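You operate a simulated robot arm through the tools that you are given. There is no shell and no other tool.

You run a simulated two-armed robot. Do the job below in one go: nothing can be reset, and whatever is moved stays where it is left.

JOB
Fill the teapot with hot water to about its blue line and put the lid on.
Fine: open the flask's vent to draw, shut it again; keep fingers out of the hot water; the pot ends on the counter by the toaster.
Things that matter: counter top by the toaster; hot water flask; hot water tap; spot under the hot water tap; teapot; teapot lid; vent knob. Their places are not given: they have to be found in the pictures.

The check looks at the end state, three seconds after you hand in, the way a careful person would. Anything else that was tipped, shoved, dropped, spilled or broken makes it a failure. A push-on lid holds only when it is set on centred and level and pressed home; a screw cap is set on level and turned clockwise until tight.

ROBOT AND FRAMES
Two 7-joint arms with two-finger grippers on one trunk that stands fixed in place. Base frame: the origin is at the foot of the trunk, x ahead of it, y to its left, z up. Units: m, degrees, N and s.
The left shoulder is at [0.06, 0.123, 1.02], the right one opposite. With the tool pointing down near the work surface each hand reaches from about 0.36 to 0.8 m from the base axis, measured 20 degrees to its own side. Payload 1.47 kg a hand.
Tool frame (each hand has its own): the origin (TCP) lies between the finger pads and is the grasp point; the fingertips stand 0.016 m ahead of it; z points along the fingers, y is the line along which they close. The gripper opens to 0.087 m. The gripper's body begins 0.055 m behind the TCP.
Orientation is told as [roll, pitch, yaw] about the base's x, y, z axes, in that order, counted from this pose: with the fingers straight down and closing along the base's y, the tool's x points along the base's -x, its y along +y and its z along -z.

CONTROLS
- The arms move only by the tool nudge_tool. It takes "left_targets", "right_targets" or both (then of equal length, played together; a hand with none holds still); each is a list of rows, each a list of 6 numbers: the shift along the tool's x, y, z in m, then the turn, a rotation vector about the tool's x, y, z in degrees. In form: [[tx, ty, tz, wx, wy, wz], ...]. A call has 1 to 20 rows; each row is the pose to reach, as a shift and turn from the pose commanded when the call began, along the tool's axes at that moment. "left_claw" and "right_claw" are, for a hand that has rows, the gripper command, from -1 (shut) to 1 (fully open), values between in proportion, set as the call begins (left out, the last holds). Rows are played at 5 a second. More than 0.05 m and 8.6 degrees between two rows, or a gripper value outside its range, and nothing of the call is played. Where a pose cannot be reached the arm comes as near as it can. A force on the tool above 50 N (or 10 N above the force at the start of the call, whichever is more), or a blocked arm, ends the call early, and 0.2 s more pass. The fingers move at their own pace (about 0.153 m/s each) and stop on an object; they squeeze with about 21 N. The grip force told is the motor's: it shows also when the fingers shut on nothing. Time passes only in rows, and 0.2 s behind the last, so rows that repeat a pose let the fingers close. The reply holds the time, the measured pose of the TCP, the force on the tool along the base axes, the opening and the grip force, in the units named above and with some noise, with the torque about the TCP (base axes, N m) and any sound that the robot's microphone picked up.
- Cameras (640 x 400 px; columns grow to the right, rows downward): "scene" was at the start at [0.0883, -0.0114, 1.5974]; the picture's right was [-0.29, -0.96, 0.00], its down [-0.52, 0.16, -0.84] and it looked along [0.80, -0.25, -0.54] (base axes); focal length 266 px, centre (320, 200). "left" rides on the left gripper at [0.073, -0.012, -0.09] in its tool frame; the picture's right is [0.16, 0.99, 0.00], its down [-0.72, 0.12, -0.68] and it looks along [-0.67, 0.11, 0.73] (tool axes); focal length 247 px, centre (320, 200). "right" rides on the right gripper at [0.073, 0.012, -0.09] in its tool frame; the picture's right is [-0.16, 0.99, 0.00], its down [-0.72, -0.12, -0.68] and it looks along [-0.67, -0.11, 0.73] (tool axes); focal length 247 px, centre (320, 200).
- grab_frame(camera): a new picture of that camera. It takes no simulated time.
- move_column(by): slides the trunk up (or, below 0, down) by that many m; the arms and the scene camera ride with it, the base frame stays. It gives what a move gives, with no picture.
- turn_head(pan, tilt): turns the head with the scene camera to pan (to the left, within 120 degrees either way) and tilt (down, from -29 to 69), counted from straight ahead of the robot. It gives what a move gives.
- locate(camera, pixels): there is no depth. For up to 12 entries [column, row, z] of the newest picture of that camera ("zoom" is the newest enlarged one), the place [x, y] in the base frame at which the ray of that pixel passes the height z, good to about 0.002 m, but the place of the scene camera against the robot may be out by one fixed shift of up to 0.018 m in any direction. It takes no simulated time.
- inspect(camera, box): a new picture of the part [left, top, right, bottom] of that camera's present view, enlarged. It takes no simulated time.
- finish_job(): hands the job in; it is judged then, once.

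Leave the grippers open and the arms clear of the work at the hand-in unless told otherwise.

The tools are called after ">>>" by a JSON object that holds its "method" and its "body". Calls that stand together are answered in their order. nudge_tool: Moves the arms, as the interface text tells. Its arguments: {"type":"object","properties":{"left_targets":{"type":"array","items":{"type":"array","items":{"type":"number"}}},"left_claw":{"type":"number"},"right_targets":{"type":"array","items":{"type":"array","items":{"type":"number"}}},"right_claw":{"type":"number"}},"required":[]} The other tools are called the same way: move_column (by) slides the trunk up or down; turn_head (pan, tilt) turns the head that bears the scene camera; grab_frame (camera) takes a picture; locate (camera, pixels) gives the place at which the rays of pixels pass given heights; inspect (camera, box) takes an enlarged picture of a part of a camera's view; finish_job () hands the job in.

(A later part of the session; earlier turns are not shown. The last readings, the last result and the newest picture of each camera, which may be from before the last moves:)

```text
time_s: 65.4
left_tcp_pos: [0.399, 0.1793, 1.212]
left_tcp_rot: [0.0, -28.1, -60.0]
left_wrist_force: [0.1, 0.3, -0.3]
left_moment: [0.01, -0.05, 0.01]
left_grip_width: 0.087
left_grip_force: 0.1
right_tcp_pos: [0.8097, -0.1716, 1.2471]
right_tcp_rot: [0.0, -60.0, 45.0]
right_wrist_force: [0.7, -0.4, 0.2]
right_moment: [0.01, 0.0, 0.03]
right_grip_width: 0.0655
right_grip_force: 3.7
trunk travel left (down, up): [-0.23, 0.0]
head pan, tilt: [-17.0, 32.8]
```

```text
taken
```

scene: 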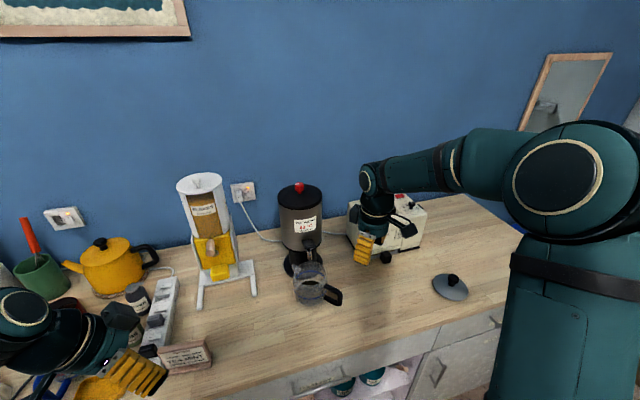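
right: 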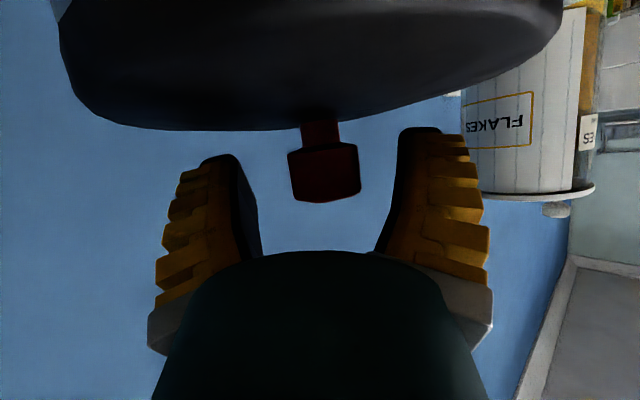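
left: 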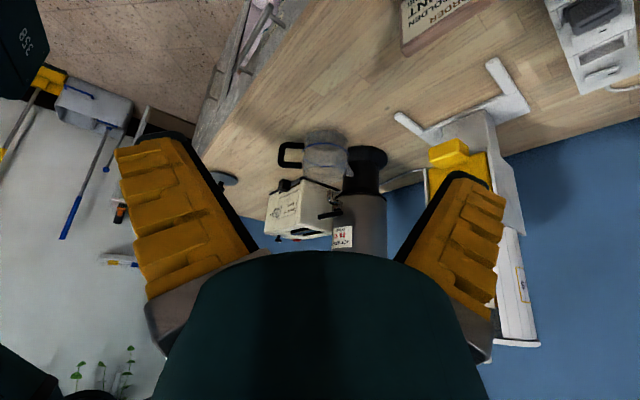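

The knob centre is about 2 mm right in the image, at column 324.5. I'll shift by that, retreat 4 mm so the knob sits nearer the grasp point, then close.

>>> {"method": "nudge_tool", "body": {"right_targets": [[0.001, 0.001, -0.002, 0, 0, 0], [0.002, 0.002, -0.0035, 0, 0, 0]]}}

>>> {"method": "nudge_tool", "body": {"right_targets": [[0, 0, 0, 0, 0, 0], [0, 0, 0, 0, 0, 0], [0, 0, 0, 0, 0, 0], [0, 0, 0, 0, 0, 0]], "right_claw": -1}}

```text
time_s: 66.0
left_tcp_pos: [0.3992, 0.1794, 1.2111]
left_tcp_rot: [0.1, -28.0, -59.9]
left_wrist_force: [-0.3, -0.7, -0.2]
left_moment: [-0.04, -0.02, -0.02]
left_grip_width: 0.0871
left_grip_force: 0.1
right_tcp_pos: [0.8043, -0.1741, 1.2474]
right_tcp_rot: [0.0, -60.1, 45.0]
right_wrist_force: [0.5, 0.0, -0.5]
right_moment: [0.02, 0.02, 0.03]
right_grip_width: 0.0653
right_grip_force: 3.0
trunk travel left (down, up): [-0.23, 0.0]
head pan, tilt: [-17.0, 32.8]
```

```text
time_s: 67.0
left_tcp_pos: [0.3984, 0.1799, 1.2111]
left_tcp_rot: [0.0, -28.0, -60.0]
left_wrist_force: [0.6, -0.4, -0.5]
left_moment: [0.0, -0.01, -0.02]
left_grip_width: 0.0868
left_grip_force: 0.1
right_tcp_pos: [0.8039, -0.1708, 1.2449]
right_tcp_rot: [0.2, -60.1, 45.0]
right_wrist_force: [-7.1, 5.2, -4.9]
right_moment: [0.17, -0.13, -0.06]
right_grip_width: 0.025
right_grip_force: 29.7
trunk travel left (down, up): [-0.23, 0.0]
head pan, tilt: [-17.0, 32.8]
```

It's gripped with modest force. I'll turn clockwise 25° first with the following shift.

>>> {"method": "nudge_tool", "body": {"right_targets": [[0, -0.0005, 0, 4.33, 0, 2.5], [0.0001, -0.001, -0.0001, 8.66, 0, 5], [0.0002, -0.0015, -0.0003, 13, 0, 7.5], [0.0003, -0.002, -0.0005, 17.3, 0, 10], [0.0004, -0.0025, -0.0007, 21.65, 0, 12.5], [0.0004, -0.0025, -0.0007, 21.65, 0, 12.5]]}}

```text
time_s: 68.4
left_tcp_pos: [0.3999, 0.1812, 1.2112]
left_tcp_rot: [-0.1, -28.1, -60.0]
left_wrist_force: [0.1, 0.3, 0.5]
left_moment: [-0.02, 0.03, 0.01]
left_grip_width: 0.0869
left_grip_force: 0.0
right_tcp_pos: [0.8049, -0.1727, 1.2464]
right_tcp_rot: [0.1, -60.1, 20.0]
right_wrist_force: [-1.4, 13.4, -3.2]
right_moment: [0.3, -0.08, 0.25]
right_grip_width: 0.0237
right_grip_force: 30.5
trunk travel left (down, up): [-0.23, 0.0]
head pan, tilt: [-17.0, 32.8]
```

It's moving smoothly. I'll continue another 27° clockwise.

>>> {"method": "nudge_tool", "body": {"right_targets": [[0, 0.001, 0, 4.33, 0, 2.5], [0, 0.001, 0, 8.66, 0, 5], [0, 0.001, 0, 13, 0, 7.5], [0, 0.0005, 0, 17.3, 0, 10], [0, 0, 0, 21.65, 0, 12.5], [0, 0, 0, 23.4, 0, 13.5], [0, 0, 0, 23.4, 0, 13.5]]}}

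>>> {"method": "inspect", "body": {"camera": "right", "box": [240, 100, 400, 215]}}

>>> {"method": "inspect", "body": {"camera": "left", "box": [270, 120, 400, 225]}}

```text
time_s: 70.0
left_tcp_pos: [0.4002, 0.1803, 1.211]
left_tcp_rot: [-0.1, -28.0, -60.0]
left_wrist_force: [-0.4, -0.3, -0.5]
left_moment: [0.0, 0.0, 0.0]
left_grip_width: 0.0869
left_grip_force: 0.0
right_tcp_pos: [0.8081, -0.1756, 1.2481]
right_tcp_rot: [0.2, -60.2, -7.2]
right_wrist_force: [21.2, -2.4, 12.4]
right_moment: [0.06, -0.18, 0.28]
right_grip_width: 0.0248
right_grip_force: 29.8
trunk travel left (down, up): [-0.23, 0.0]
head pan, tilt: [-17.0, 32.8]
```

```text
3.48 times, centred on (320, 158) of right
```

zoom: 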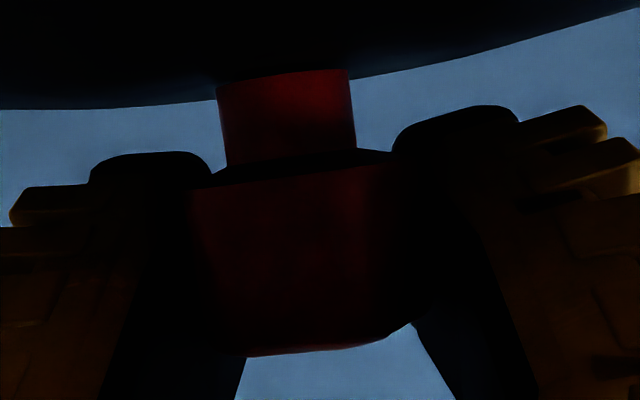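

```text
3.81 times, centred on (335, 172) of left
```

zoom: 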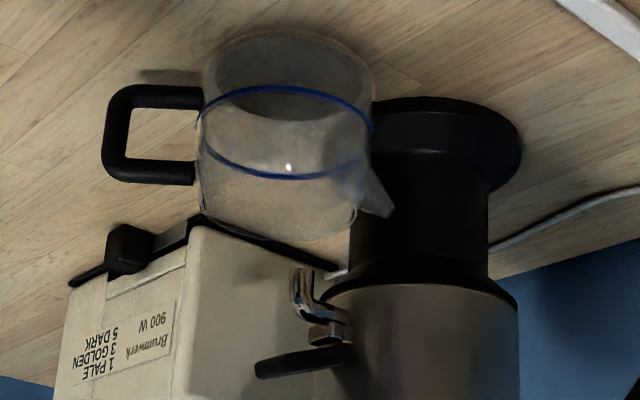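

I'll relieve the force with 3 mm along -tool x, then open and back off to look at the mark.

>>> {"method": "nudge_tool", "body": {"right_targets": [[-0.0015, 0, 0.0005, 0, 0, 0], [-0.003, 0, 0.001, 0, 0, 0], [-0.003, 0, 0.001, 0, 0, 0]]}}

>>> {"method": "nudge_tool", "body": {"right_targets": [[0, 0, 0, 0, 0, 0], [0, 0, 0, 0, 0, 0], [0, 0, 0, 0, 0, 0]], "right_claw": 0.4}}

>>> {"method": "nudge_tool", "body": {"right_targets": [[0, 0, -0.03, 0, 0, 0], [0, 0, -0.06, 0, 0, 0], [0, 0, -0.1, 0, 0, 0], [0, 0, -0.14, 0, 0, 0], [0, 0, -0.17, 0, 0, 0]]}}

>>> {"method": "inspect", "body": {"camera": "scene", "box": [270, 155, 330, 200]}}

>>> {"method": "inspect", "body": {"camera": "right", "box": [280, 0, 350, 80]}}

```text
time_s: 70.8
left_tcp_pos: [0.3989, 0.1791, 1.2112]
left_tcp_rot: [-0.1, -28.0, -59.9]
left_wrist_force: [0.1, -0.7, -0.3]
left_moment: [0.03, 0.0, -0.01]
left_grip_width: 0.087
left_grip_force: 0.1
right_tcp_pos: [0.8076, -0.1744, 1.2471]
right_tcp_rot: [0.1, -59.8, -7.1]
right_wrist_force: [8.8, -0.4, 1.5]
right_moment: [0.15, -0.04, 0.25]
right_grip_width: 0.026
right_grip_force: 29.8
trunk travel left (down, up): [-0.23, 0.0]
head pan, tilt: [-17.0, 32.8]
```

```text
time_s: 71.6
left_tcp_pos: [0.399, 0.1801, 1.2126]
left_tcp_rot: [0.1, -28.0, -60.0]
left_wrist_force: [-0.6, 0.7, -0.9]
left_moment: [0.01, -0.04, 0.03]
left_grip_width: 0.0871
left_grip_force: 0.1
right_tcp_pos: [0.806, -0.1755, 1.2493]
right_tcp_rot: [0.0, -60.0, -7.2]
right_wrist_force: [0.1, 0.4, 0.4]
right_moment: [0.01, 0.01, 0.0]
right_grip_width: 0.0654
right_grip_force: 2.4
trunk travel left (down, up): [-0.23, 0.0]
head pan, tilt: [-17.0, 32.8]
```

```text
time_s: 72.8
left_tcp_pos: [0.3978, 0.1803, 1.2117]
left_tcp_rot: [0.0, -28.0, -60.0]
left_wrist_force: [-0.1, 0.1, 0.4]
left_moment: [-0.04, -0.04, 0.04]
left_grip_width: 0.0872
left_grip_force: 0.0
right_tcp_pos: [0.6593, -0.1581, 1.3353]
right_tcp_rot: [0.1, -60.1, -7.0]
right_wrist_force: [-0.6, 0.1, 0.1]
right_moment: [0.01, -0.01, 0.01]
right_grip_width: 0.0656
right_grip_force: 3.4
trunk travel left (down, up): [-0.23, 0.0]
head pan, tilt: [-17.0, 32.8]
```

```text
8.89 times, centred on (300, 178) of scene
```

zoom: 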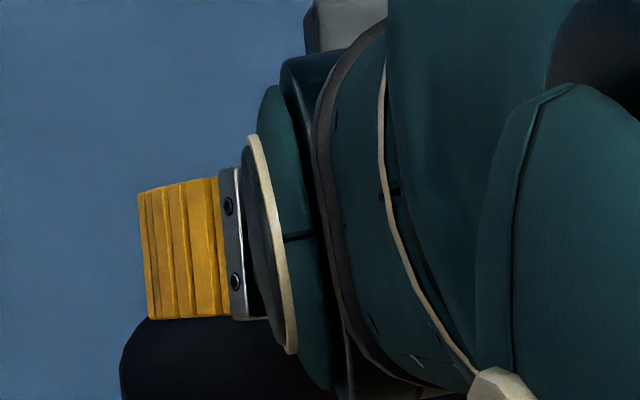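

```text
5.00 times, centred on (315, 40) of right
```

zoom: 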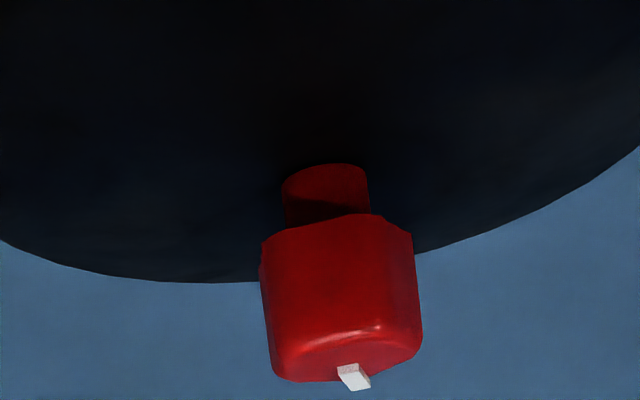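

The mark now points straight back, about 80° clockwise, so the vent is open. Next comes the tap: I'll close the fingers and bring the hand down in front of the flask with the fingers pitched 45°.

>>> {"method": "nudge_tool", "body": {"right_targets": [[0.023, -0.0054, 0.0027, -1.5, 3.75, -0.87], [0.046, -0.0109, 0.0054, -3, 7.5, -1.75], [0.069, -0.0163, 0.0081, -4.5, 11.25, -2.6], [0.0919, -0.0217, 0.0108, -6, 15, -3.5], [0.0919, -0.0217, 0.0108, -6, 15, -3.5]], "right_claw": -1}}

>>> {"method": "grab_frame", "body": {"camera": "right"}}

>>> {"method": "grab_frame", "body": {"camera": "left"}}

>>> {"method": "inspect", "body": {"camera": "scene", "box": [270, 155, 330, 200]}}

```text
time_s: 74.0
left_tcp_pos: [0.3991, 0.1809, 1.2122]
left_tcp_rot: [-0.1, -28.1, -59.9]
left_wrist_force: [0.0, -1.3, 0.4]
left_moment: [0.03, 0.0, 0.01]
left_grip_width: 0.0868
left_grip_force: 0.1
right_tcp_pos: [0.6245, -0.1736, 1.2494]
right_tcp_rot: [1.3, -44.9, -0.9]
right_wrist_force: [0.1, -0.1, -0.9]
right_moment: [0.01, 0.02, 0.02]
right_grip_width: 0.0001
right_grip_force: 21.4
trunk travel left (down, up): [-0.23, 0.0]
head pan, tilt: [-17.0, 32.8]
```

```text
taken
```

right: 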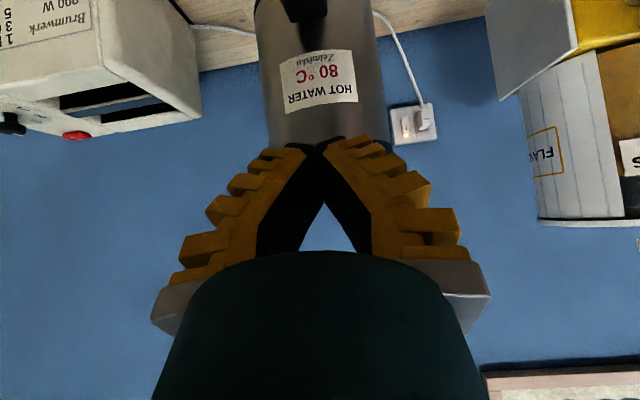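

```text
taken
```

left: 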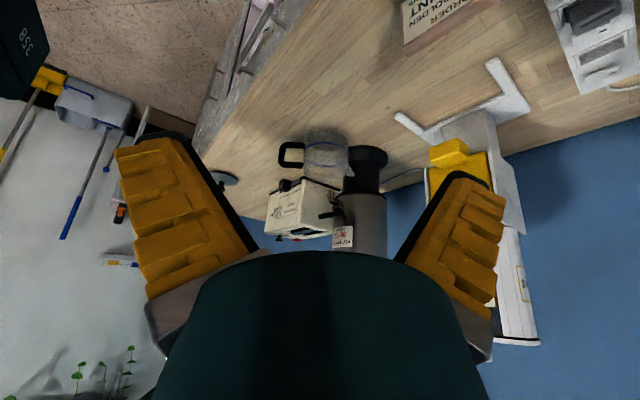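

```text
8.89 times, centred on (300, 178) of scene
```

zoom: 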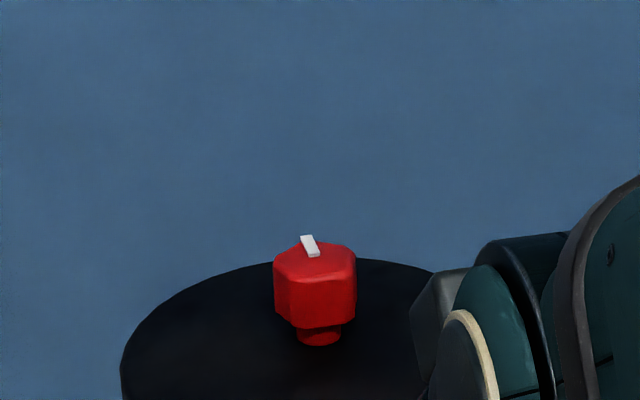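

The vent mark points straight back. Now I'll move the closed fingertips to just above the paddle, with the TCP at about (0.692,-0.175,1.13).

>>> {"method": "nudge_tool", "body": {"right_targets": [[0.0091, -0.0003, 0.033, 0, 0, 0], [0.0182, -0.0007, 0.066, 0, 0, 0], [0.0273, -0.001, 0.099, 0, 0, 0], [0.0364, -0.0014, 0.1318, 0, 0, 0], [0.0364, -0.0014, 0.1318, 0, 0, 0]]}}

>>> {"method": "inspect", "body": {"camera": "left", "box": [290, 160, 380, 250]}}

>>> {"method": "inspect", "body": {"camera": "scene", "box": [265, 190, 365, 290]}}

```text
time_s: 75.2
left_tcp_pos: [0.3994, 0.1793, 1.2125]
left_tcp_rot: [0.0, -28.0, -59.9]
left_wrist_force: [0.7, 0.1, -0.3]
left_moment: [0.03, -0.01, -0.02]
left_grip_width: 0.087
left_grip_force: 0.1
right_tcp_pos: [0.6871, -0.1755, 1.1272]
right_tcp_rot: [1.4, -45.1, -0.9]
right_wrist_force: [0.1, -0.5, -0.8]
right_moment: [0.01, 0.03, 0.02]
right_grip_width: 0.0
right_grip_force: 21.2
trunk travel left (down, up): [-0.23, 0.0]
head pan, tilt: [-17.0, 32.8]
```

```text
4.44 times, centred on (335, 205) of left
```

zoom: 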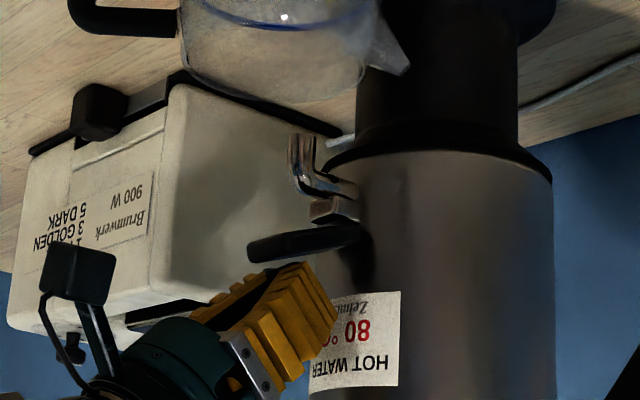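

```text
4.00 times, centred on (315, 240) of scene
```

zoom: 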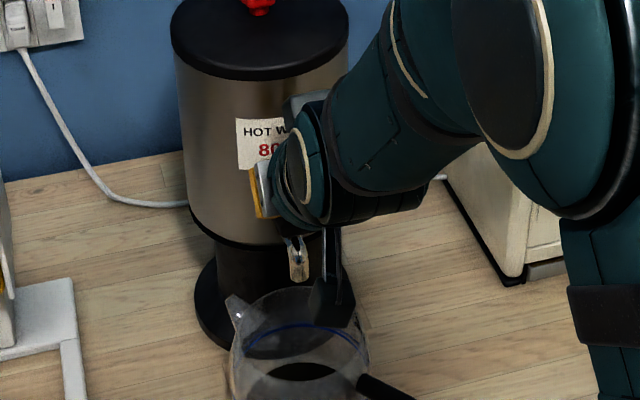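

The fingertip corner is just above the paddle. I'll press down 8 mm and look for water.

>>> {"method": "nudge_tool", "body": {"right_targets": [[0.0014, 0, 0.0014, 0, 0, 0], [0.0028, 0, 0.0028, 0, 0, 0], [0.0042, 0, 0.0042, 0, 0, 0], [0.0057, 0, 0.0057, 0, 0, 0]]}}

>>> {"method": "inspect", "body": {"camera": "left", "box": [280, 130, 390, 250]}}

```text
time_s: 76.2
left_tcp_pos: [0.3991, 0.1803, 1.212]
left_tcp_rot: [0.0, -28.0, -60.0]
left_wrist_force: [-0.7, 0.3, 0.1]
left_moment: [0.01, 0.04, 0.0]
left_grip_width: 0.0869
left_grip_force: 0.0
right_tcp_pos: [0.6892, -0.1753, 1.1204]
right_tcp_rot: [1.3, -45.0, -0.9]
right_wrist_force: [0.5, -0.8, 1.6]
right_moment: [0.0, 0.02, -0.01]
right_grip_width: 0.0002
right_grip_force: 20.9
trunk travel left (down, up): [-0.23, 0.0]
head pan, tilt: [-17.0, 32.8]
```

```text
3.33 times, centred on (335, 190) of left
```

zoom: 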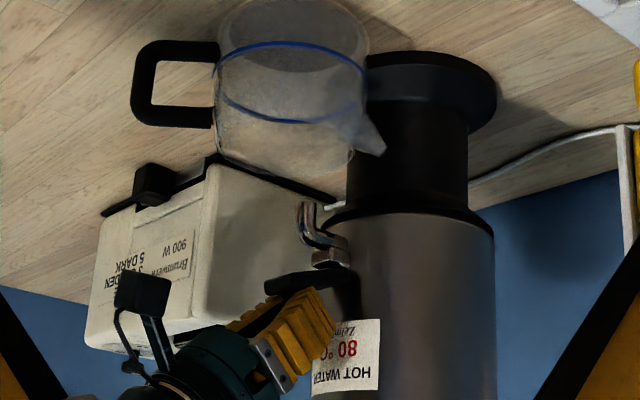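

It's just touching at 1.6 N and no water is flowing yet. I'll press 6 mm more.

>>> {"method": "nudge_tool", "body": {"right_targets": [[0.0014, 0, 0.0014, 0, 0, 0], [0.0028, 0, 0.0028, 0, 0, 0], [0.0042, 0, 0.0042, 0, 0, 0]]}}

>>> {"method": "inspect", "body": {"camera": "left", "box": [280, 130, 390, 250]}}

```text
time_s: 77.0
left_tcp_pos: [0.3993, 0.1799, 1.2114]
left_tcp_rot: [0.0, -28.0, -60.0]
left_wrist_force: [0.4, 0.4, -0.3]
left_moment: [-0.02, 0.01, 0.0]
left_grip_width: 0.087
left_grip_force: 0.0
right_tcp_pos: [0.6892, -0.1747, 1.1138]
right_tcp_rot: [1.3, -45.1, -1.2]
right_wrist_force: [-0.8, 0.1, 2.4]
right_moment: [0.0, 0.0, -0.04]
right_grip_width: 0.0
right_grip_force: 21.2
trunk travel left (down, up): [-0.23, 0.0]
head pan, tilt: [-17.0, 32.8]
```

```text
3.33 times, centred on (335, 190) of left
```

zoom: 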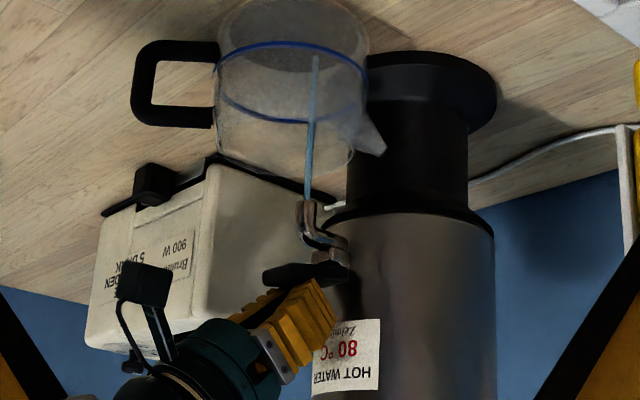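

Water streams cleanly into the pot. I'll hold the paddle for 1 s and check the level to estimate the fill rate.

>>> {"method": "nudge_tool", "body": {"right_targets": [[0, 0, 0, 0, 0, 0], [0, 0, 0, 0, 0, 0], [0, 0, 0, 0, 0, 0], [0, 0, 0, 0, 0, 0]]}}

>>> {"method": "inspect", "body": {"camera": "left", "box": [295, 115, 385, 195]}}

```text
time_s: 78.0
left_tcp_pos: [0.4, 0.1801, 1.2113]
left_tcp_rot: [0.0, -28.0, -60.0]
left_wrist_force: [0.9, -0.5, 0.0]
left_moment: [0.03, 0.01, -0.03]
left_grip_width: 0.0871
left_grip_force: 0.1
right_tcp_pos: [0.6909, -0.1749, 1.1143]
right_tcp_rot: [1.2, -45.0, -1.0]
right_wrist_force: [-0.4, 0.1, 1.4]
right_moment: [-0.01, -0.02, 0.01]
right_grip_width: 0.0
right_grip_force: 21.2
trunk travel left (down, up): [-0.23, 0.0]
head pan, tilt: [-17.0, 32.8]
```

```text
5.00 times, centred on (340, 155) of left
```

zoom: 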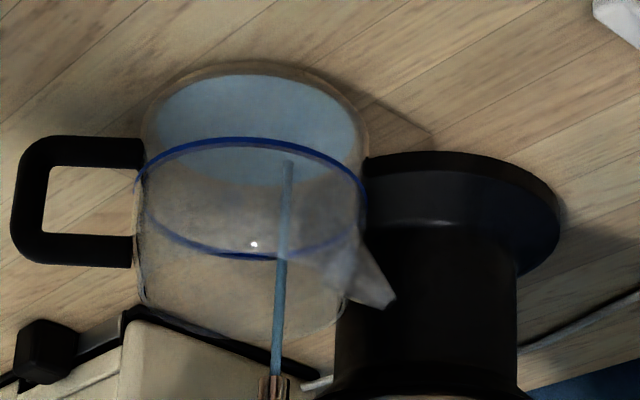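

The water surface is just above the floor (ellipse centre at about row 130, against the blue line's centre at about 198). I'll hold for 2 more seconds.

>>> {"method": "nudge_tool", "body": {"right_targets": [[0, 0, 0, 0, 0, 0], [0, 0, 0, 0, 0, 0], [0, 0, 0, 0, 0, 0], [0, 0, 0, 0, 0, 0], [0, 0, 0, 0, 0, 0], [0, 0, 0, 0, 0, 0], [0, 0, 0, 0, 0, 0], [0, 0, 0, 0, 0, 0], [0, 0, 0, 0, 0, 0]]}}

>>> {"method": "inspect", "body": {"camera": "left", "box": [295, 115, 385, 195]}}

```text
time_s: 80.0
left_tcp_pos: [0.3993, 0.1794, 1.2117]
left_tcp_rot: [0.0, -28.1, -60.0]
left_wrist_force: [1.0, 0.0, 0.0]
left_moment: [0.0, -0.04, -0.01]
left_grip_width: 0.087
left_grip_force: 0.1
right_tcp_pos: [0.6897, -0.175, 1.1148]
right_tcp_rot: [1.3, -45.0, -1.0]
right_wrist_force: [0.0, -1.0, 0.3]
right_moment: [-0.01, -0.01, -0.01]
right_grip_width: 0.0
right_grip_force: 21.2
trunk travel left (down, up): [-0.23, 0.0]
head pan, tilt: [-17.0, 32.8]
```

```text
5.00 times, centred on (340, 155) of left
```

zoom: 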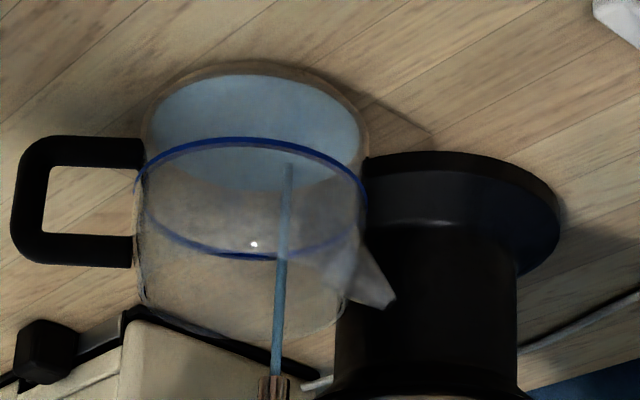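

The level is rising about 2 px/s, so the paddle is only partly open. I'll press 5 mm further for more flow and hold for 2 s.

>>> {"method": "nudge_tool", "body": {"right_targets": [[0.0018, 0, 0.0018, 0, 0, 0], [0.0035, 0, 0.0035, 0, 0, 0], [0.0035, 0, 0.0035, 0, 0, 0], [0.0035, 0, 0.0035, 0, 0, 0], [0.0035, 0, 0.0035, 0, 0, 0], [0.0035, 0, 0.0035, 0, 0, 0], [0.0035, 0, 0.0035, 0, 0, 0], [0.0035, 0, 0.0035, 0, 0, 0], [0.0035, 0, 0.0035, 0, 0, 0], [0.0035, 0, 0.0035, 0, 0, 0]]}}

>>> {"method": "inspect", "body": {"camera": "left", "box": [295, 115, 385, 195]}}

>>> {"method": "inspect", "body": {"camera": "left", "box": [280, 130, 390, 250]}}

```text
time_s: 82.2
left_tcp_pos: [0.3991, 0.1791, 1.2118]
left_tcp_rot: [0.0, -28.0, -60.0]
left_wrist_force: [-0.1, -0.2, -0.5]
left_moment: [0.0, 0.02, 0.01]
left_grip_width: 0.0872
left_grip_force: 0.1
right_tcp_pos: [0.69, -0.1736, 1.1108]
right_tcp_rot: [1.4, -45.0, -1.0]
right_wrist_force: [0.9, -2.2, 2.2]
right_moment: [-0.08, 0.0, -0.01]
right_grip_width: 0.0001
right_grip_force: 21.5
trunk travel left (down, up): [-0.23, 0.0]
head pan, tilt: [-17.0, 32.8]
```

```text
5.00 times, centred on (340, 155) of left
```

zoom: 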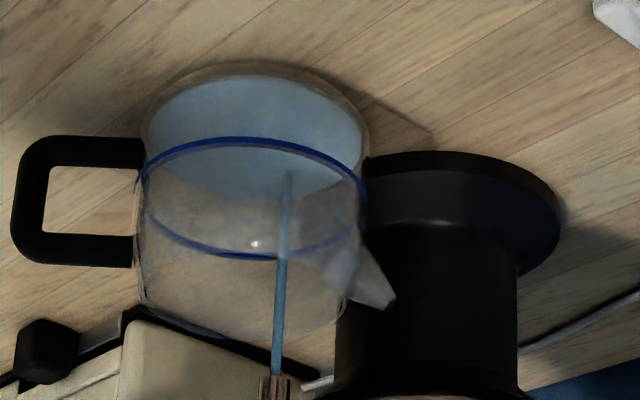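

```text
3.33 times, centred on (335, 190) of left
```

zoom: 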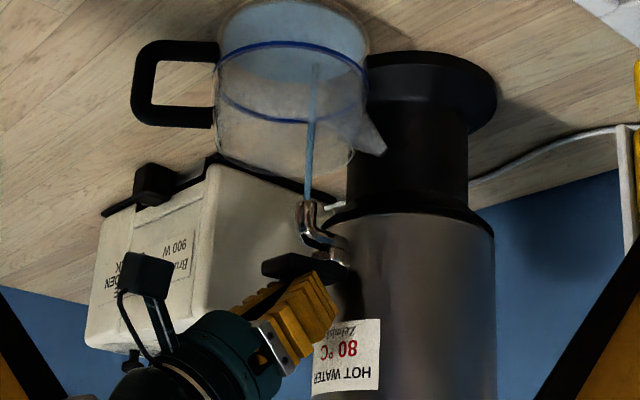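

The level is rising steadily at about 2.7 px/s. I'll press 3 mm more and hold for 4 s.

>>> {"method": "nudge_tool", "body": {"right_targets": [[0.001, 0, 0.001, 0, 0, 0], [0.002, 0, 0.002, 0, 0, 0], [0.002, 0, 0.002, 0, 0, 0], [0.002, 0, 0.002, 0, 0, 0], [0.002, 0, 0.002, 0, 0, 0], [0.002, 0, 0.002, 0, 0, 0], [0.002, 0, 0.002, 0, 0, 0], [0.002, 0, 0.002, 0, 0, 0], [0.002, 0, 0.002, 0, 0, 0], [0.002, 0, 0.002, 0, 0, 0], [0.002, 0, 0.002, 0, 0, 0], [0.002, 0, 0.002, 0, 0, 0], [0.002, 0, 0.002, 0, 0, 0], [0.002, 0, 0.002, 0, 0, 0], [0.002, 0, 0.002, 0, 0, 0], [0.002, 0, 0.002, 0, 0, 0], [0.002, 0, 0.002, 0, 0, 0], [0.002, 0, 0.002, 0, 0, 0], [0.002, 0, 0.002, 0, 0, 0], [0.002, 0, 0.002, 0, 0, 0]]}}

>>> {"method": "inspect", "body": {"camera": "left", "box": [295, 115, 385, 195]}}

```text
time_s: 86.4
left_tcp_pos: [0.3982, 0.1804, 1.2129]
left_tcp_rot: [0.0, -28.1, -60.0]
left_wrist_force: [-0.1, 0.4, -0.4]
left_moment: [0.02, -0.03, -0.04]
left_grip_width: 0.0869
left_grip_force: 0.0
right_tcp_pos: [0.6891, -0.1744, 1.1074]
right_tcp_rot: [1.3, -45.2, -1.0]
right_wrist_force: [6.1, -1.6, 21.9]
right_moment: [-0.18, -0.05, 0.02]
right_grip_width: 0.0059
right_grip_force: 27.6
trunk travel left (down, up): [-0.23, 0.0]
head pan, tilt: [-17.0, 32.8]
```

```text
5.00 times, centred on (340, 155) of left
```

zoom: 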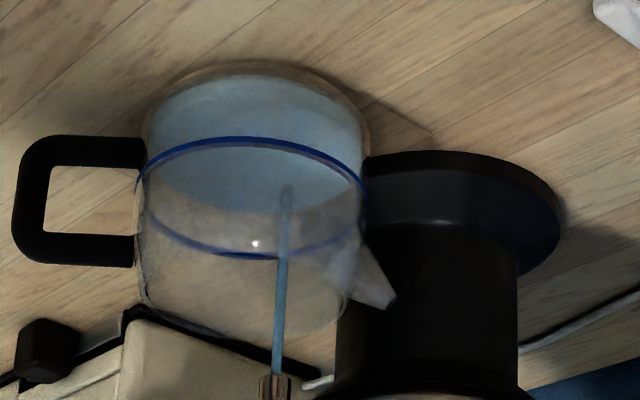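

The paddle is at its stop with 22 N on it. The level has climbed to ellipse bottom row 212, with the target at 258. I'll ease off 1.5 mm and hold 4 s more.

>>> {"method": "nudge_tool", "body": {"right_targets": [[-0.001, 0, -0.001, 0, 0, 0], [-0.001, 0, -0.001, 0, 0, 0], [-0.001, 0, -0.001, 0, 0, 0], [-0.001, 0, -0.001, 0, 0, 0], [-0.001, 0, -0.001, 0, 0, 0], [-0.001, 0, -0.001, 0, 0, 0], [-0.001, 0, -0.001, 0, 0, 0], [-0.001, 0, -0.001, 0, 0, 0], [-0.001, 0, -0.001, 0, 0, 0], [-0.001, 0, -0.001, 0, 0, 0], [-0.001, 0, -0.001, 0, 0, 0], [-0.001, 0, -0.001, 0, 0, 0], [-0.001, 0, -0.001, 0, 0, 0], [-0.001, 0, -0.001, 0, 0, 0], [-0.001, 0, -0.001, 0, 0, 0], [-0.001, 0, -0.001, 0, 0, 0], [-0.001, 0, -0.001, 0, 0, 0], [-0.001, 0, -0.001, 0, 0, 0], [-0.001, 0, -0.001, 0, 0, 0], [-0.001, 0, -0.001, 0, 0, 0]]}}

>>> {"method": "inspect", "body": {"camera": "left", "box": [295, 115, 385, 195]}}

```text
time_s: 90.6
left_tcp_pos: [0.3982, 0.1798, 1.2114]
left_tcp_rot: [0.0, -28.0, -60.0]
left_wrist_force: [-1.2, -0.2, 0.0]
left_moment: [-0.05, -0.01, 0.02]
left_grip_width: 0.0873
left_grip_force: 0.1
right_tcp_pos: [0.6878, -0.1744, 1.1075]
right_tcp_rot: [1.3, -45.1, -1.0]
right_wrist_force: [-0.1, -1.8, 3.6]
right_moment: [-0.06, 0.05, -0.02]
right_grip_width: 0.0003
right_grip_force: 28.2
trunk travel left (down, up): [-0.23, 0.0]
head pan, tilt: [-17.0, 32.8]
```

```text
5.00 times, centred on (340, 155) of left
```

zoom: 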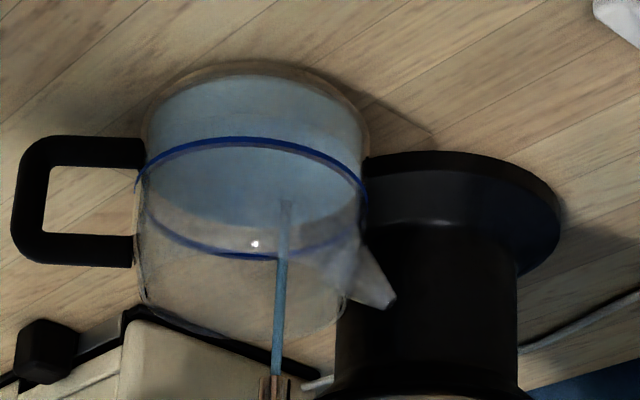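

The ellipse bottom is now at row 227, gaining 15 px per call. I'll hold another 4 s.

>>> {"method": "nudge_tool", "body": {"right_targets": [[0, 0, 0, 0, 0, 0], [0, 0, 0, 0, 0, 0], [0, 0, 0, 0, 0, 0], [0, 0, 0, 0, 0, 0], [0, 0, 0, 0, 0, 0], [0, 0, 0, 0, 0, 0], [0, 0, 0, 0, 0, 0], [0, 0, 0, 0, 0, 0], [0, 0, 0, 0, 0, 0], [0, 0, 0, 0, 0, 0], [0, 0, 0, 0, 0, 0], [0, 0, 0, 0, 0, 0], [0, 0, 0, 0, 0, 0], [0, 0, 0, 0, 0, 0], [0, 0, 0, 0, 0, 0], [0, 0, 0, 0, 0, 0], [0, 0, 0, 0, 0, 0], [0, 0, 0, 0, 0, 0]]}}

>>> {"method": "inspect", "body": {"camera": "left", "box": [295, 115, 385, 195]}}

```text
time_s: 94.4
left_tcp_pos: [0.3987, 0.1803, 1.2104]
left_tcp_rot: [0.0, -27.9, -60.0]
left_wrist_force: [-1.5, -0.7, 0.3]
left_moment: [0.03, -0.02, -0.02]
left_grip_width: 0.0869
left_grip_force: 0.1
right_tcp_pos: [0.6898, -0.1758, 1.1078]
right_tcp_rot: [1.3, -45.1, -1.0]
right_wrist_force: [0.3, -0.4, 5.3]
right_moment: [-0.13, 0.0, 0.0]
right_grip_width: 0.0
right_grip_force: 27.6
trunk travel left (down, up): [-0.23, 0.0]
head pan, tilt: [-17.0, 32.8]
```

```text
5.00 times, centred on (340, 155) of left
```

zoom: 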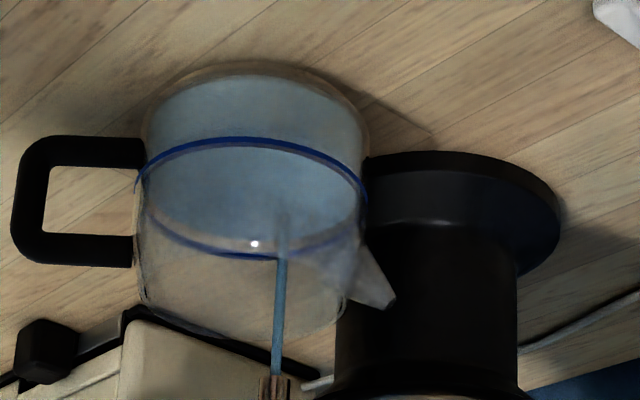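

It's close now, so I'll zoom tightly on the level against the line.

>>> {"method": "inspect", "body": {"camera": "left", "box": [300, 138, 350, 170]}}

>>> {"method": "inspect", "body": {"camera": "scene", "box": [290, 255, 345, 300]}}

```text
12.50 times, centred on (325, 154) of left
```

zoom: 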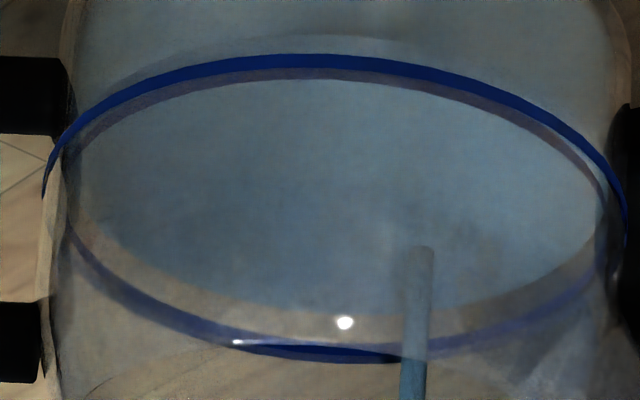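

```text
8.89 times, centred on (318, 278) of scene
```

zoom: 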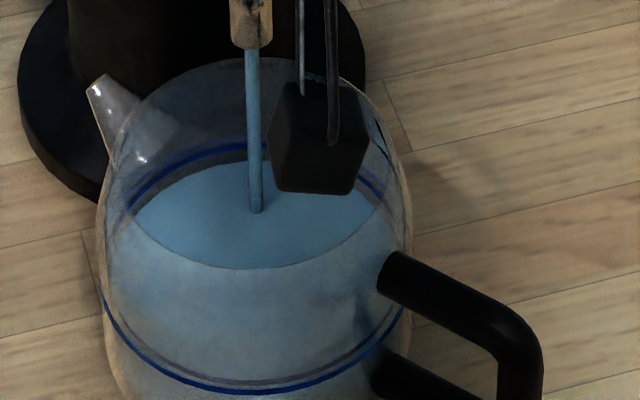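

The level is about 6 to 7 mm below the line and rises about 1.8 mm/s. I'll hold 2.4 s more, then check.

>>> {"method": "nudge_tool", "body": {"right_targets": [[0, 0, 0, 0, 0, 0], [0, 0, 0, 0, 0, 0], [0, 0, 0, 0, 0, 0], [0, 0, 0, 0, 0, 0], [0, 0, 0, 0, 0, 0], [0, 0, 0, 0, 0, 0], [0, 0, 0, 0, 0, 0], [0, 0, 0, 0, 0, 0], [0, 0, 0, 0, 0, 0], [0, 0, 0, 0, 0, 0], [0, 0, 0, 0, 0, 0]]}}

>>> {"method": "inspect", "body": {"camera": "left", "box": [300, 138, 350, 170]}}

>>> {"method": "inspect", "body": {"camera": "scene", "box": [290, 255, 345, 300]}}

```text
time_s: 96.8
left_tcp_pos: [0.3988, 0.1793, 1.2128]
left_tcp_rot: [0.0, -28.0, -60.0]
left_wrist_force: [-0.4, 0.4, -0.9]
left_moment: [0.01, -0.03, -0.01]
left_grip_width: 0.0872
left_grip_force: 0.1
right_tcp_pos: [0.6908, -0.1747, 1.1093]
right_tcp_rot: [1.3, -45.2, -1.0]
right_wrist_force: [-0.4, -0.2, 5.6]
right_moment: [-0.14, 0.01, 0.0]
right_grip_width: 0.0001
right_grip_force: 27.9
trunk travel left (down, up): [-0.23, 0.0]
head pan, tilt: [-17.0, 32.8]
```

```text
12.50 times, centred on (325, 154) of left
```

zoom: 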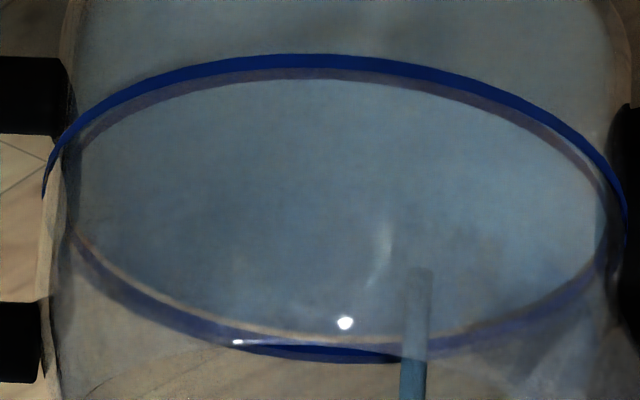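

```text
8.89 times, centred on (318, 278) of scene
```

zoom: 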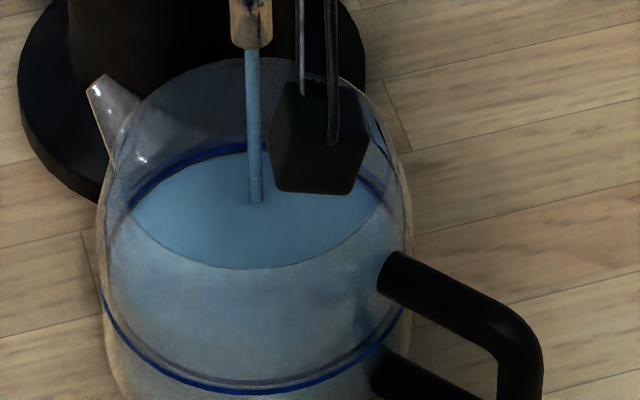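

The level is now at the lower edge of the blue line, so I'll release the paddle by lifting straight up.

>>> {"method": "nudge_tool", "body": {"right_targets": [[-0.0212, 0, -0.0212, 0, 0, 0]]}}

>>> {"method": "inspect", "body": {"camera": "left", "box": [280, 130, 390, 250]}}

>>> {"method": "inspect", "body": {"camera": "left", "box": [300, 138, 350, 170]}}

```text
time_s: 97.2
left_tcp_pos: [0.3984, 0.1794, 1.2121]
left_tcp_rot: [0.1, -28.1, -60.0]
left_wrist_force: [0.1, 0.6, 0.6]
left_moment: [-0.01, -0.02, 0.03]
left_grip_width: 0.0873
left_grip_force: 0.0
right_tcp_pos: [0.6896, -0.1738, 1.1393]
right_tcp_rot: [1.3, -45.1, -1.0]
right_wrist_force: [0.1, -0.5, 0.3]
right_moment: [0.0, 0.01, -0.01]
right_grip_width: 0.0003
right_grip_force: 28.2
trunk travel left (down, up): [-0.23, 0.0]
head pan, tilt: [-17.0, 32.8]
```

```text
3.33 times, centred on (335, 190) of left
```

zoom: 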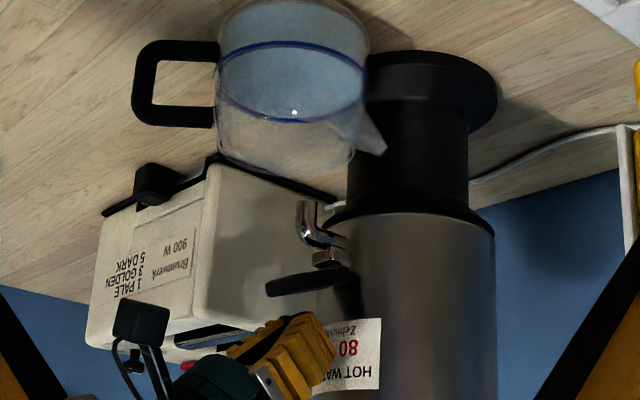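

```text
12.50 times, centred on (325, 154) of left
```

zoom: 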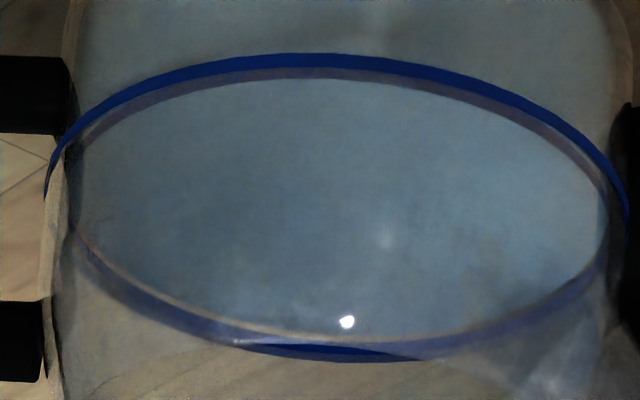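

The paddle sprang back, the stream stopped, and the level sits at the blue line. Next I'll shut the vent. I'll move the hand up and back, opening the fingers, then pitch to 60°.

>>> {"method": "nudge_tool", "body": {"right_targets": [[-0.015, 0, -0.035, 0, 0, 0], [-0.038, 0, -0.071, 0, 0, 0], [-0.06, 0, -0.106, 0, 0, 0], [-0.083, 0, -0.141, 0, 0, 0], [-0.106, 0, -0.1768, 0, 0, 0], [-0.106, 0, -0.1768, -1, -7.5, 0.5], [-0.106, 0, -0.1768, -1.3, -15, 1], [-0.106, 0, -0.1768, -1.3, -15, 1]], "right_claw": 0.4}}

>>> {"method": "grab_frame", "body": {"camera": "right"}}

>>> {"method": "inspect", "body": {"camera": "scene", "box": [290, 255, 345, 300]}}

```text
time_s: 99.0
left_tcp_pos: [0.4, 0.1798, 1.2127]
left_tcp_rot: [0.0, -28.1, -60.0]
left_wrist_force: [0.0, -0.4, -0.4]
left_moment: [0.02, 0.03, 0.03]
left_grip_width: 0.0869
left_grip_force: 0.0
right_tcp_pos: [0.6394, -0.1785, 1.3402]
right_tcp_rot: [5.0, -60.1, -4.0]
right_wrist_force: [0.3, 0.5, -0.1]
right_moment: [0.01, -0.02, 0.06]
right_grip_width: 0.0655
right_grip_force: 3.4
trunk travel left (down, up): [-0.23, 0.0]
head pan, tilt: [-17.0, 32.8]
```

```text
taken
```

right: 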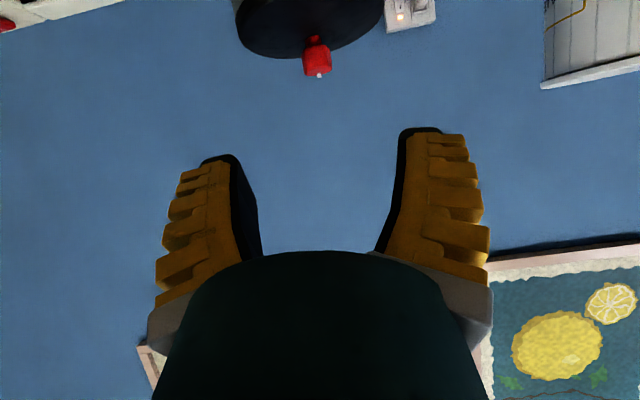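

```text
8.89 times, centred on (318, 278) of scene
```

zoom: 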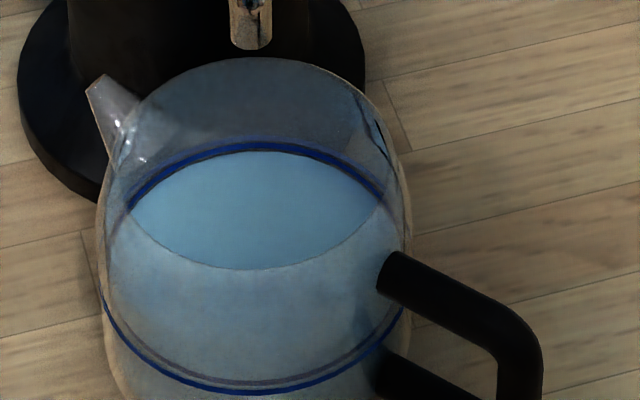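

The water's far edge meets the blue line. The hand has a small twist (roll 5, yaw -4), so I'll correct that and look at the knob.

>>> {"method": "nudge_tool", "body": {"right_targets": [[0, 0, 0, 1.54, 0, -2], [0, 0, 0, 1.54, 0, -2]]}}

>>> {"method": "grab_frame", "body": {"camera": "right"}}

>>> {"method": "inspect", "body": {"camera": "right", "box": [285, 15, 350, 85]}}

```text
time_s: 99.6
left_tcp_pos: [0.3985, 0.1803, 1.2124]
left_tcp_rot: [0.0, -28.0, -60.1]
left_wrist_force: [0.9, -0.5, -0.6]
left_moment: [0.02, 0.06, -0.02]
left_grip_width: 0.0871
left_grip_force: 0.0
right_tcp_pos: [0.6395, -0.1779, 1.3402]
right_tcp_rot: [-0.1, -60.1, 0.0]
right_wrist_force: [0.1, 0.6, 0.5]
right_moment: [-0.02, 0.02, 0.02]
right_grip_width: 0.0655
right_grip_force: 2.9
trunk travel left (down, up): [-0.23, 0.0]
head pan, tilt: [-17.0, 32.8]
```

```text
taken
```

right: 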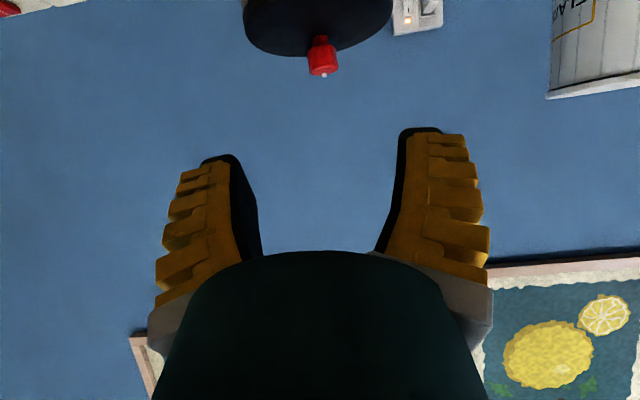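

```text
5.71 times, centred on (318, 50) of right
```

zoom: 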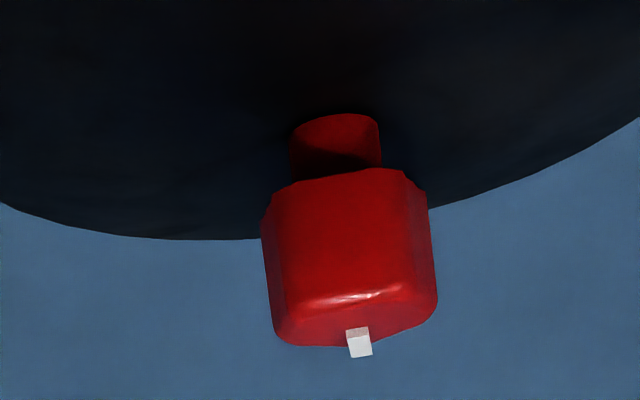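

The knob faces the hand squarely with the mark pointing straight back. I'll approach with a 2.7 mm shift left.

>>> {"method": "nudge_tool", "body": {"right_targets": [[0, 0.001, 0.04, 0, 0, 0], [-0.001, 0.0027, 0.08, 0, 0, 0], [-0.0017, 0.0027, 0.12, 0, 0, 0], [-0.0017, 0.0027, 0.15, 0, 0, 0], [-0.0017, 0.0027, 0.175, 0, 0, 0], [-0.0017, 0.0027, 0.1913, 0, 0, 0], [-0.0017, 0.0027, 0.1913, 0, 0, 0]]}}

>>> {"method": "grab_frame", "body": {"camera": "right"}}

```text
time_s: 101.2
left_tcp_pos: [0.3997, 0.1809, 1.2131]
left_tcp_rot: [0.1, -28.0, -60.0]
left_wrist_force: [0.4, -0.8, -0.3]
left_moment: [0.05, 0.0, -0.01]
left_grip_width: 0.0868
left_grip_force: 0.2
right_tcp_pos: [0.8077, -0.1765, 1.2435]
right_tcp_rot: [0.1, -60.2, 0.0]
right_wrist_force: [1.1, 0.5, 0.5]
right_moment: [0.0, -0.03, 0.01]
right_grip_width: 0.0654
right_grip_force: 3.4
trunk travel left (down, up): [-0.23, 0.0]
head pan, tilt: [-17.0, 32.8]
```

```text
taken
```

right: 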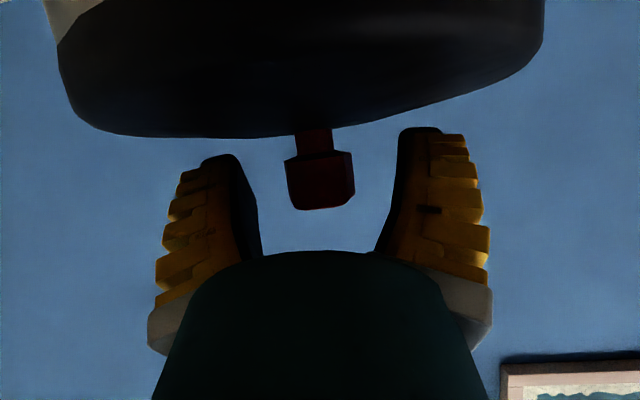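

It's centred at column 320, so I'll close on the knob.

>>> {"method": "nudge_tool", "body": {"right_targets": [[0, 0, -0.001, 0, 0, 0], [0, 0, -0.001, 0, 0, 0], [0, 0, -0.001, 0, 0, 0], [0, 0, -0.001, 0, 0, 0]], "right_claw": -1}}

>>> {"method": "nudge_tool", "body": {"right_targets": [[0, 0.0005, 0, -4.33, 0, -2.5], [0, 0.001, -0.0001, -8.66, 0, -5], [0.0001, 0.0015, -0.0002, -13, 0, -7.5], [0.0002, 0.002, -0.0003, -17.3, 0, -10], [0.0003, 0.0025, -0.0005, -21.65, 0, -12.5], [0.0003, 0.0025, -0.0005, -21.65, 0, -12.5]]}}

```text
time_s: 102.2
left_tcp_pos: [0.3985, 0.1799, 1.2118]
left_tcp_rot: [-0.1, -28.0, -59.9]
left_wrist_force: [0.4, -0.7, -1.2]
left_moment: [0.01, -0.01, 0.01]
left_grip_width: 0.087
left_grip_force: 0.1
right_tcp_pos: [0.8071, -0.1747, 1.2438]
right_tcp_rot: [0.0, -60.0, 0.1]
right_wrist_force: [3.3, 1.4, -3.4]
right_moment: [0.02, -0.13, -0.01]
right_grip_width: 0.0237
right_grip_force: 29.8
trunk travel left (down, up): [-0.23, 0.0]
head pan, tilt: [-17.0, 32.8]
```

```text
time_s: 103.6
left_tcp_pos: [0.4009, 0.1803, 1.211]
left_tcp_rot: [-0.1, -28.0, -59.9]
left_wrist_force: [-0.2, -0.5, -0.5]
left_moment: [0.01, 0.03, -0.02]
left_grip_width: 0.0867
left_grip_force: 0.0
right_tcp_pos: [0.8074, -0.1718, 1.2434]
right_tcp_rot: [-0.1, -60.0, 25.2]
right_wrist_force: [6.8, 7.8, -6.5]
right_moment: [0.1, -0.27, 0.0]
right_grip_width: 0.0233
right_grip_force: 30.0
trunk travel left (down, up): [-0.23, 0.0]
head pan, tilt: [-17.0, 32.8]
```

It turns easily with low forces. I'll continue another 24° counter-clockwise to about 49°.

>>> {"method": "nudge_tool", "body": {"right_targets": [[0, 0.0005, 0, -4.33, 0, -2.5], [0, 0.001, 0.0005, -8.66, 0, -5], [0, 0.0015, 0.0005, -13, 0, -7.5], [0, 0.002, 0.0005, -17.3, 0, -10], [0, 0.0025, 0.0005, -20.8, 0, -12], [0, 0.0025, 0.0005, -20.8, 0, -12]]}}

>>> {"method": "inspect", "body": {"camera": "right", "box": [240, 100, 400, 215]}}

```text
time_s: 105.0
left_tcp_pos: [0.4003, 0.1816, 1.2112]
left_tcp_rot: [-0.1, -28.0, -59.9]
left_wrist_force: [0.5, -0.7, -0.5]
left_moment: [-0.02, 0.01, 0.0]
left_grip_width: 0.0866
left_grip_force: 0.0
right_tcp_pos: [0.805, -0.1691, 1.2438]
right_tcp_rot: [-0.1, -59.9, 49.2]
right_wrist_force: [3.0, 10.3, -5.7]
right_moment: [0.09, -0.14, -0.02]
right_grip_width: 0.023
right_grip_force: 30.4
trunk travel left (down, up): [-0.23, 0.0]
head pan, tilt: [-17.0, 32.8]
```

```text
3.48 times, centred on (320, 158) of right
```

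zoom: 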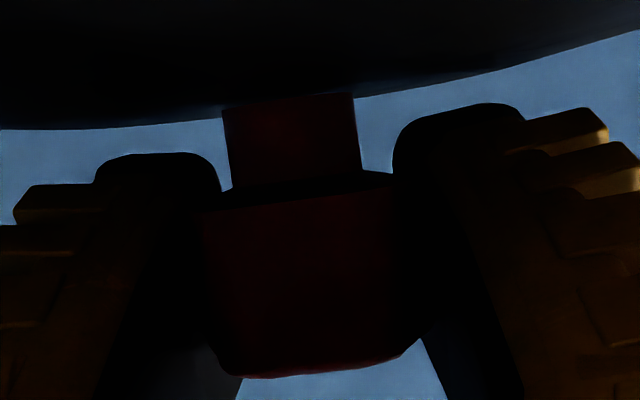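

Good, with low torque. I'll release, back off, and check the mark.

>>> {"method": "nudge_tool", "body": {"right_targets": [[0, 0, 0, 0, 0, 0], [0, 0, 0, 0, 0, 0], [0, 0, 0, 0, 0, 0]], "right_claw": 0.4}}

>>> {"method": "nudge_tool", "body": {"right_targets": [[0, 0, -0.03, 0, 0, 0], [0, 0, -0.06, 0, 0, 0], [0, 0, -0.1, 0, 0, 0], [0, 0, -0.13, 0, 0, 0]]}}

>>> {"method": "inspect", "body": {"camera": "scene", "box": [270, 155, 330, 200]}}

>>> {"method": "grab_frame", "body": {"camera": "right"}}

```text
time_s: 105.8
left_tcp_pos: [0.3982, 0.1802, 1.2119]
left_tcp_rot: [0.0, -28.0, -60.0]
left_wrist_force: [0.3, -0.1, -0.2]
left_moment: [0.0, -0.01, 0.0]
left_grip_width: 0.0869
left_grip_force: 0.1
right_tcp_pos: [0.8039, -0.1712, 1.2458]
right_tcp_rot: [-0.1, -60.1, 49.1]
right_wrist_force: [0.0, -0.7, 0.1]
right_moment: [-0.02, 0.0, -0.01]
right_grip_width: 0.0652
right_grip_force: 3.3
trunk travel left (down, up): [-0.23, 0.0]
head pan, tilt: [-17.0, 32.8]
```

```text
time_s: 106.8
left_tcp_pos: [0.3984, 0.1792, 1.2131]
left_tcp_rot: [0.0, -28.0, -60.0]
left_wrist_force: [0.1, 0.6, -0.1]
left_moment: [0.03, -0.01, 0.01]
left_grip_width: 0.087
left_grip_force: 0.1
right_tcp_pos: [0.727, -0.2545, 1.3103]
right_tcp_rot: [0.0, -60.0, 49.0]
right_wrist_force: [-1.1, 0.4, -0.4]
right_moment: [0.02, 0.02, 0.01]
right_grip_width: 0.0657
right_grip_force: 2.7
trunk travel left (down, up): [-0.23, 0.0]
head pan, tilt: [-17.0, 32.8]
```

```text
8.89 times, centred on (300, 178) of scene
```

zoom: 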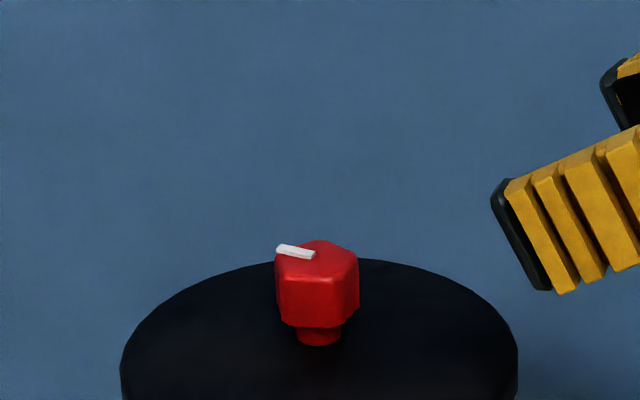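

```text
taken
```

right: 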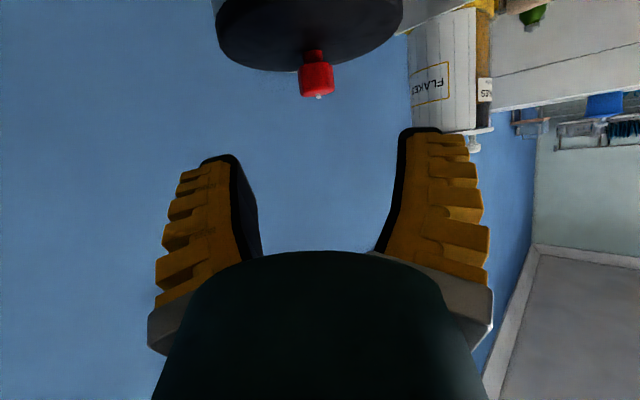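

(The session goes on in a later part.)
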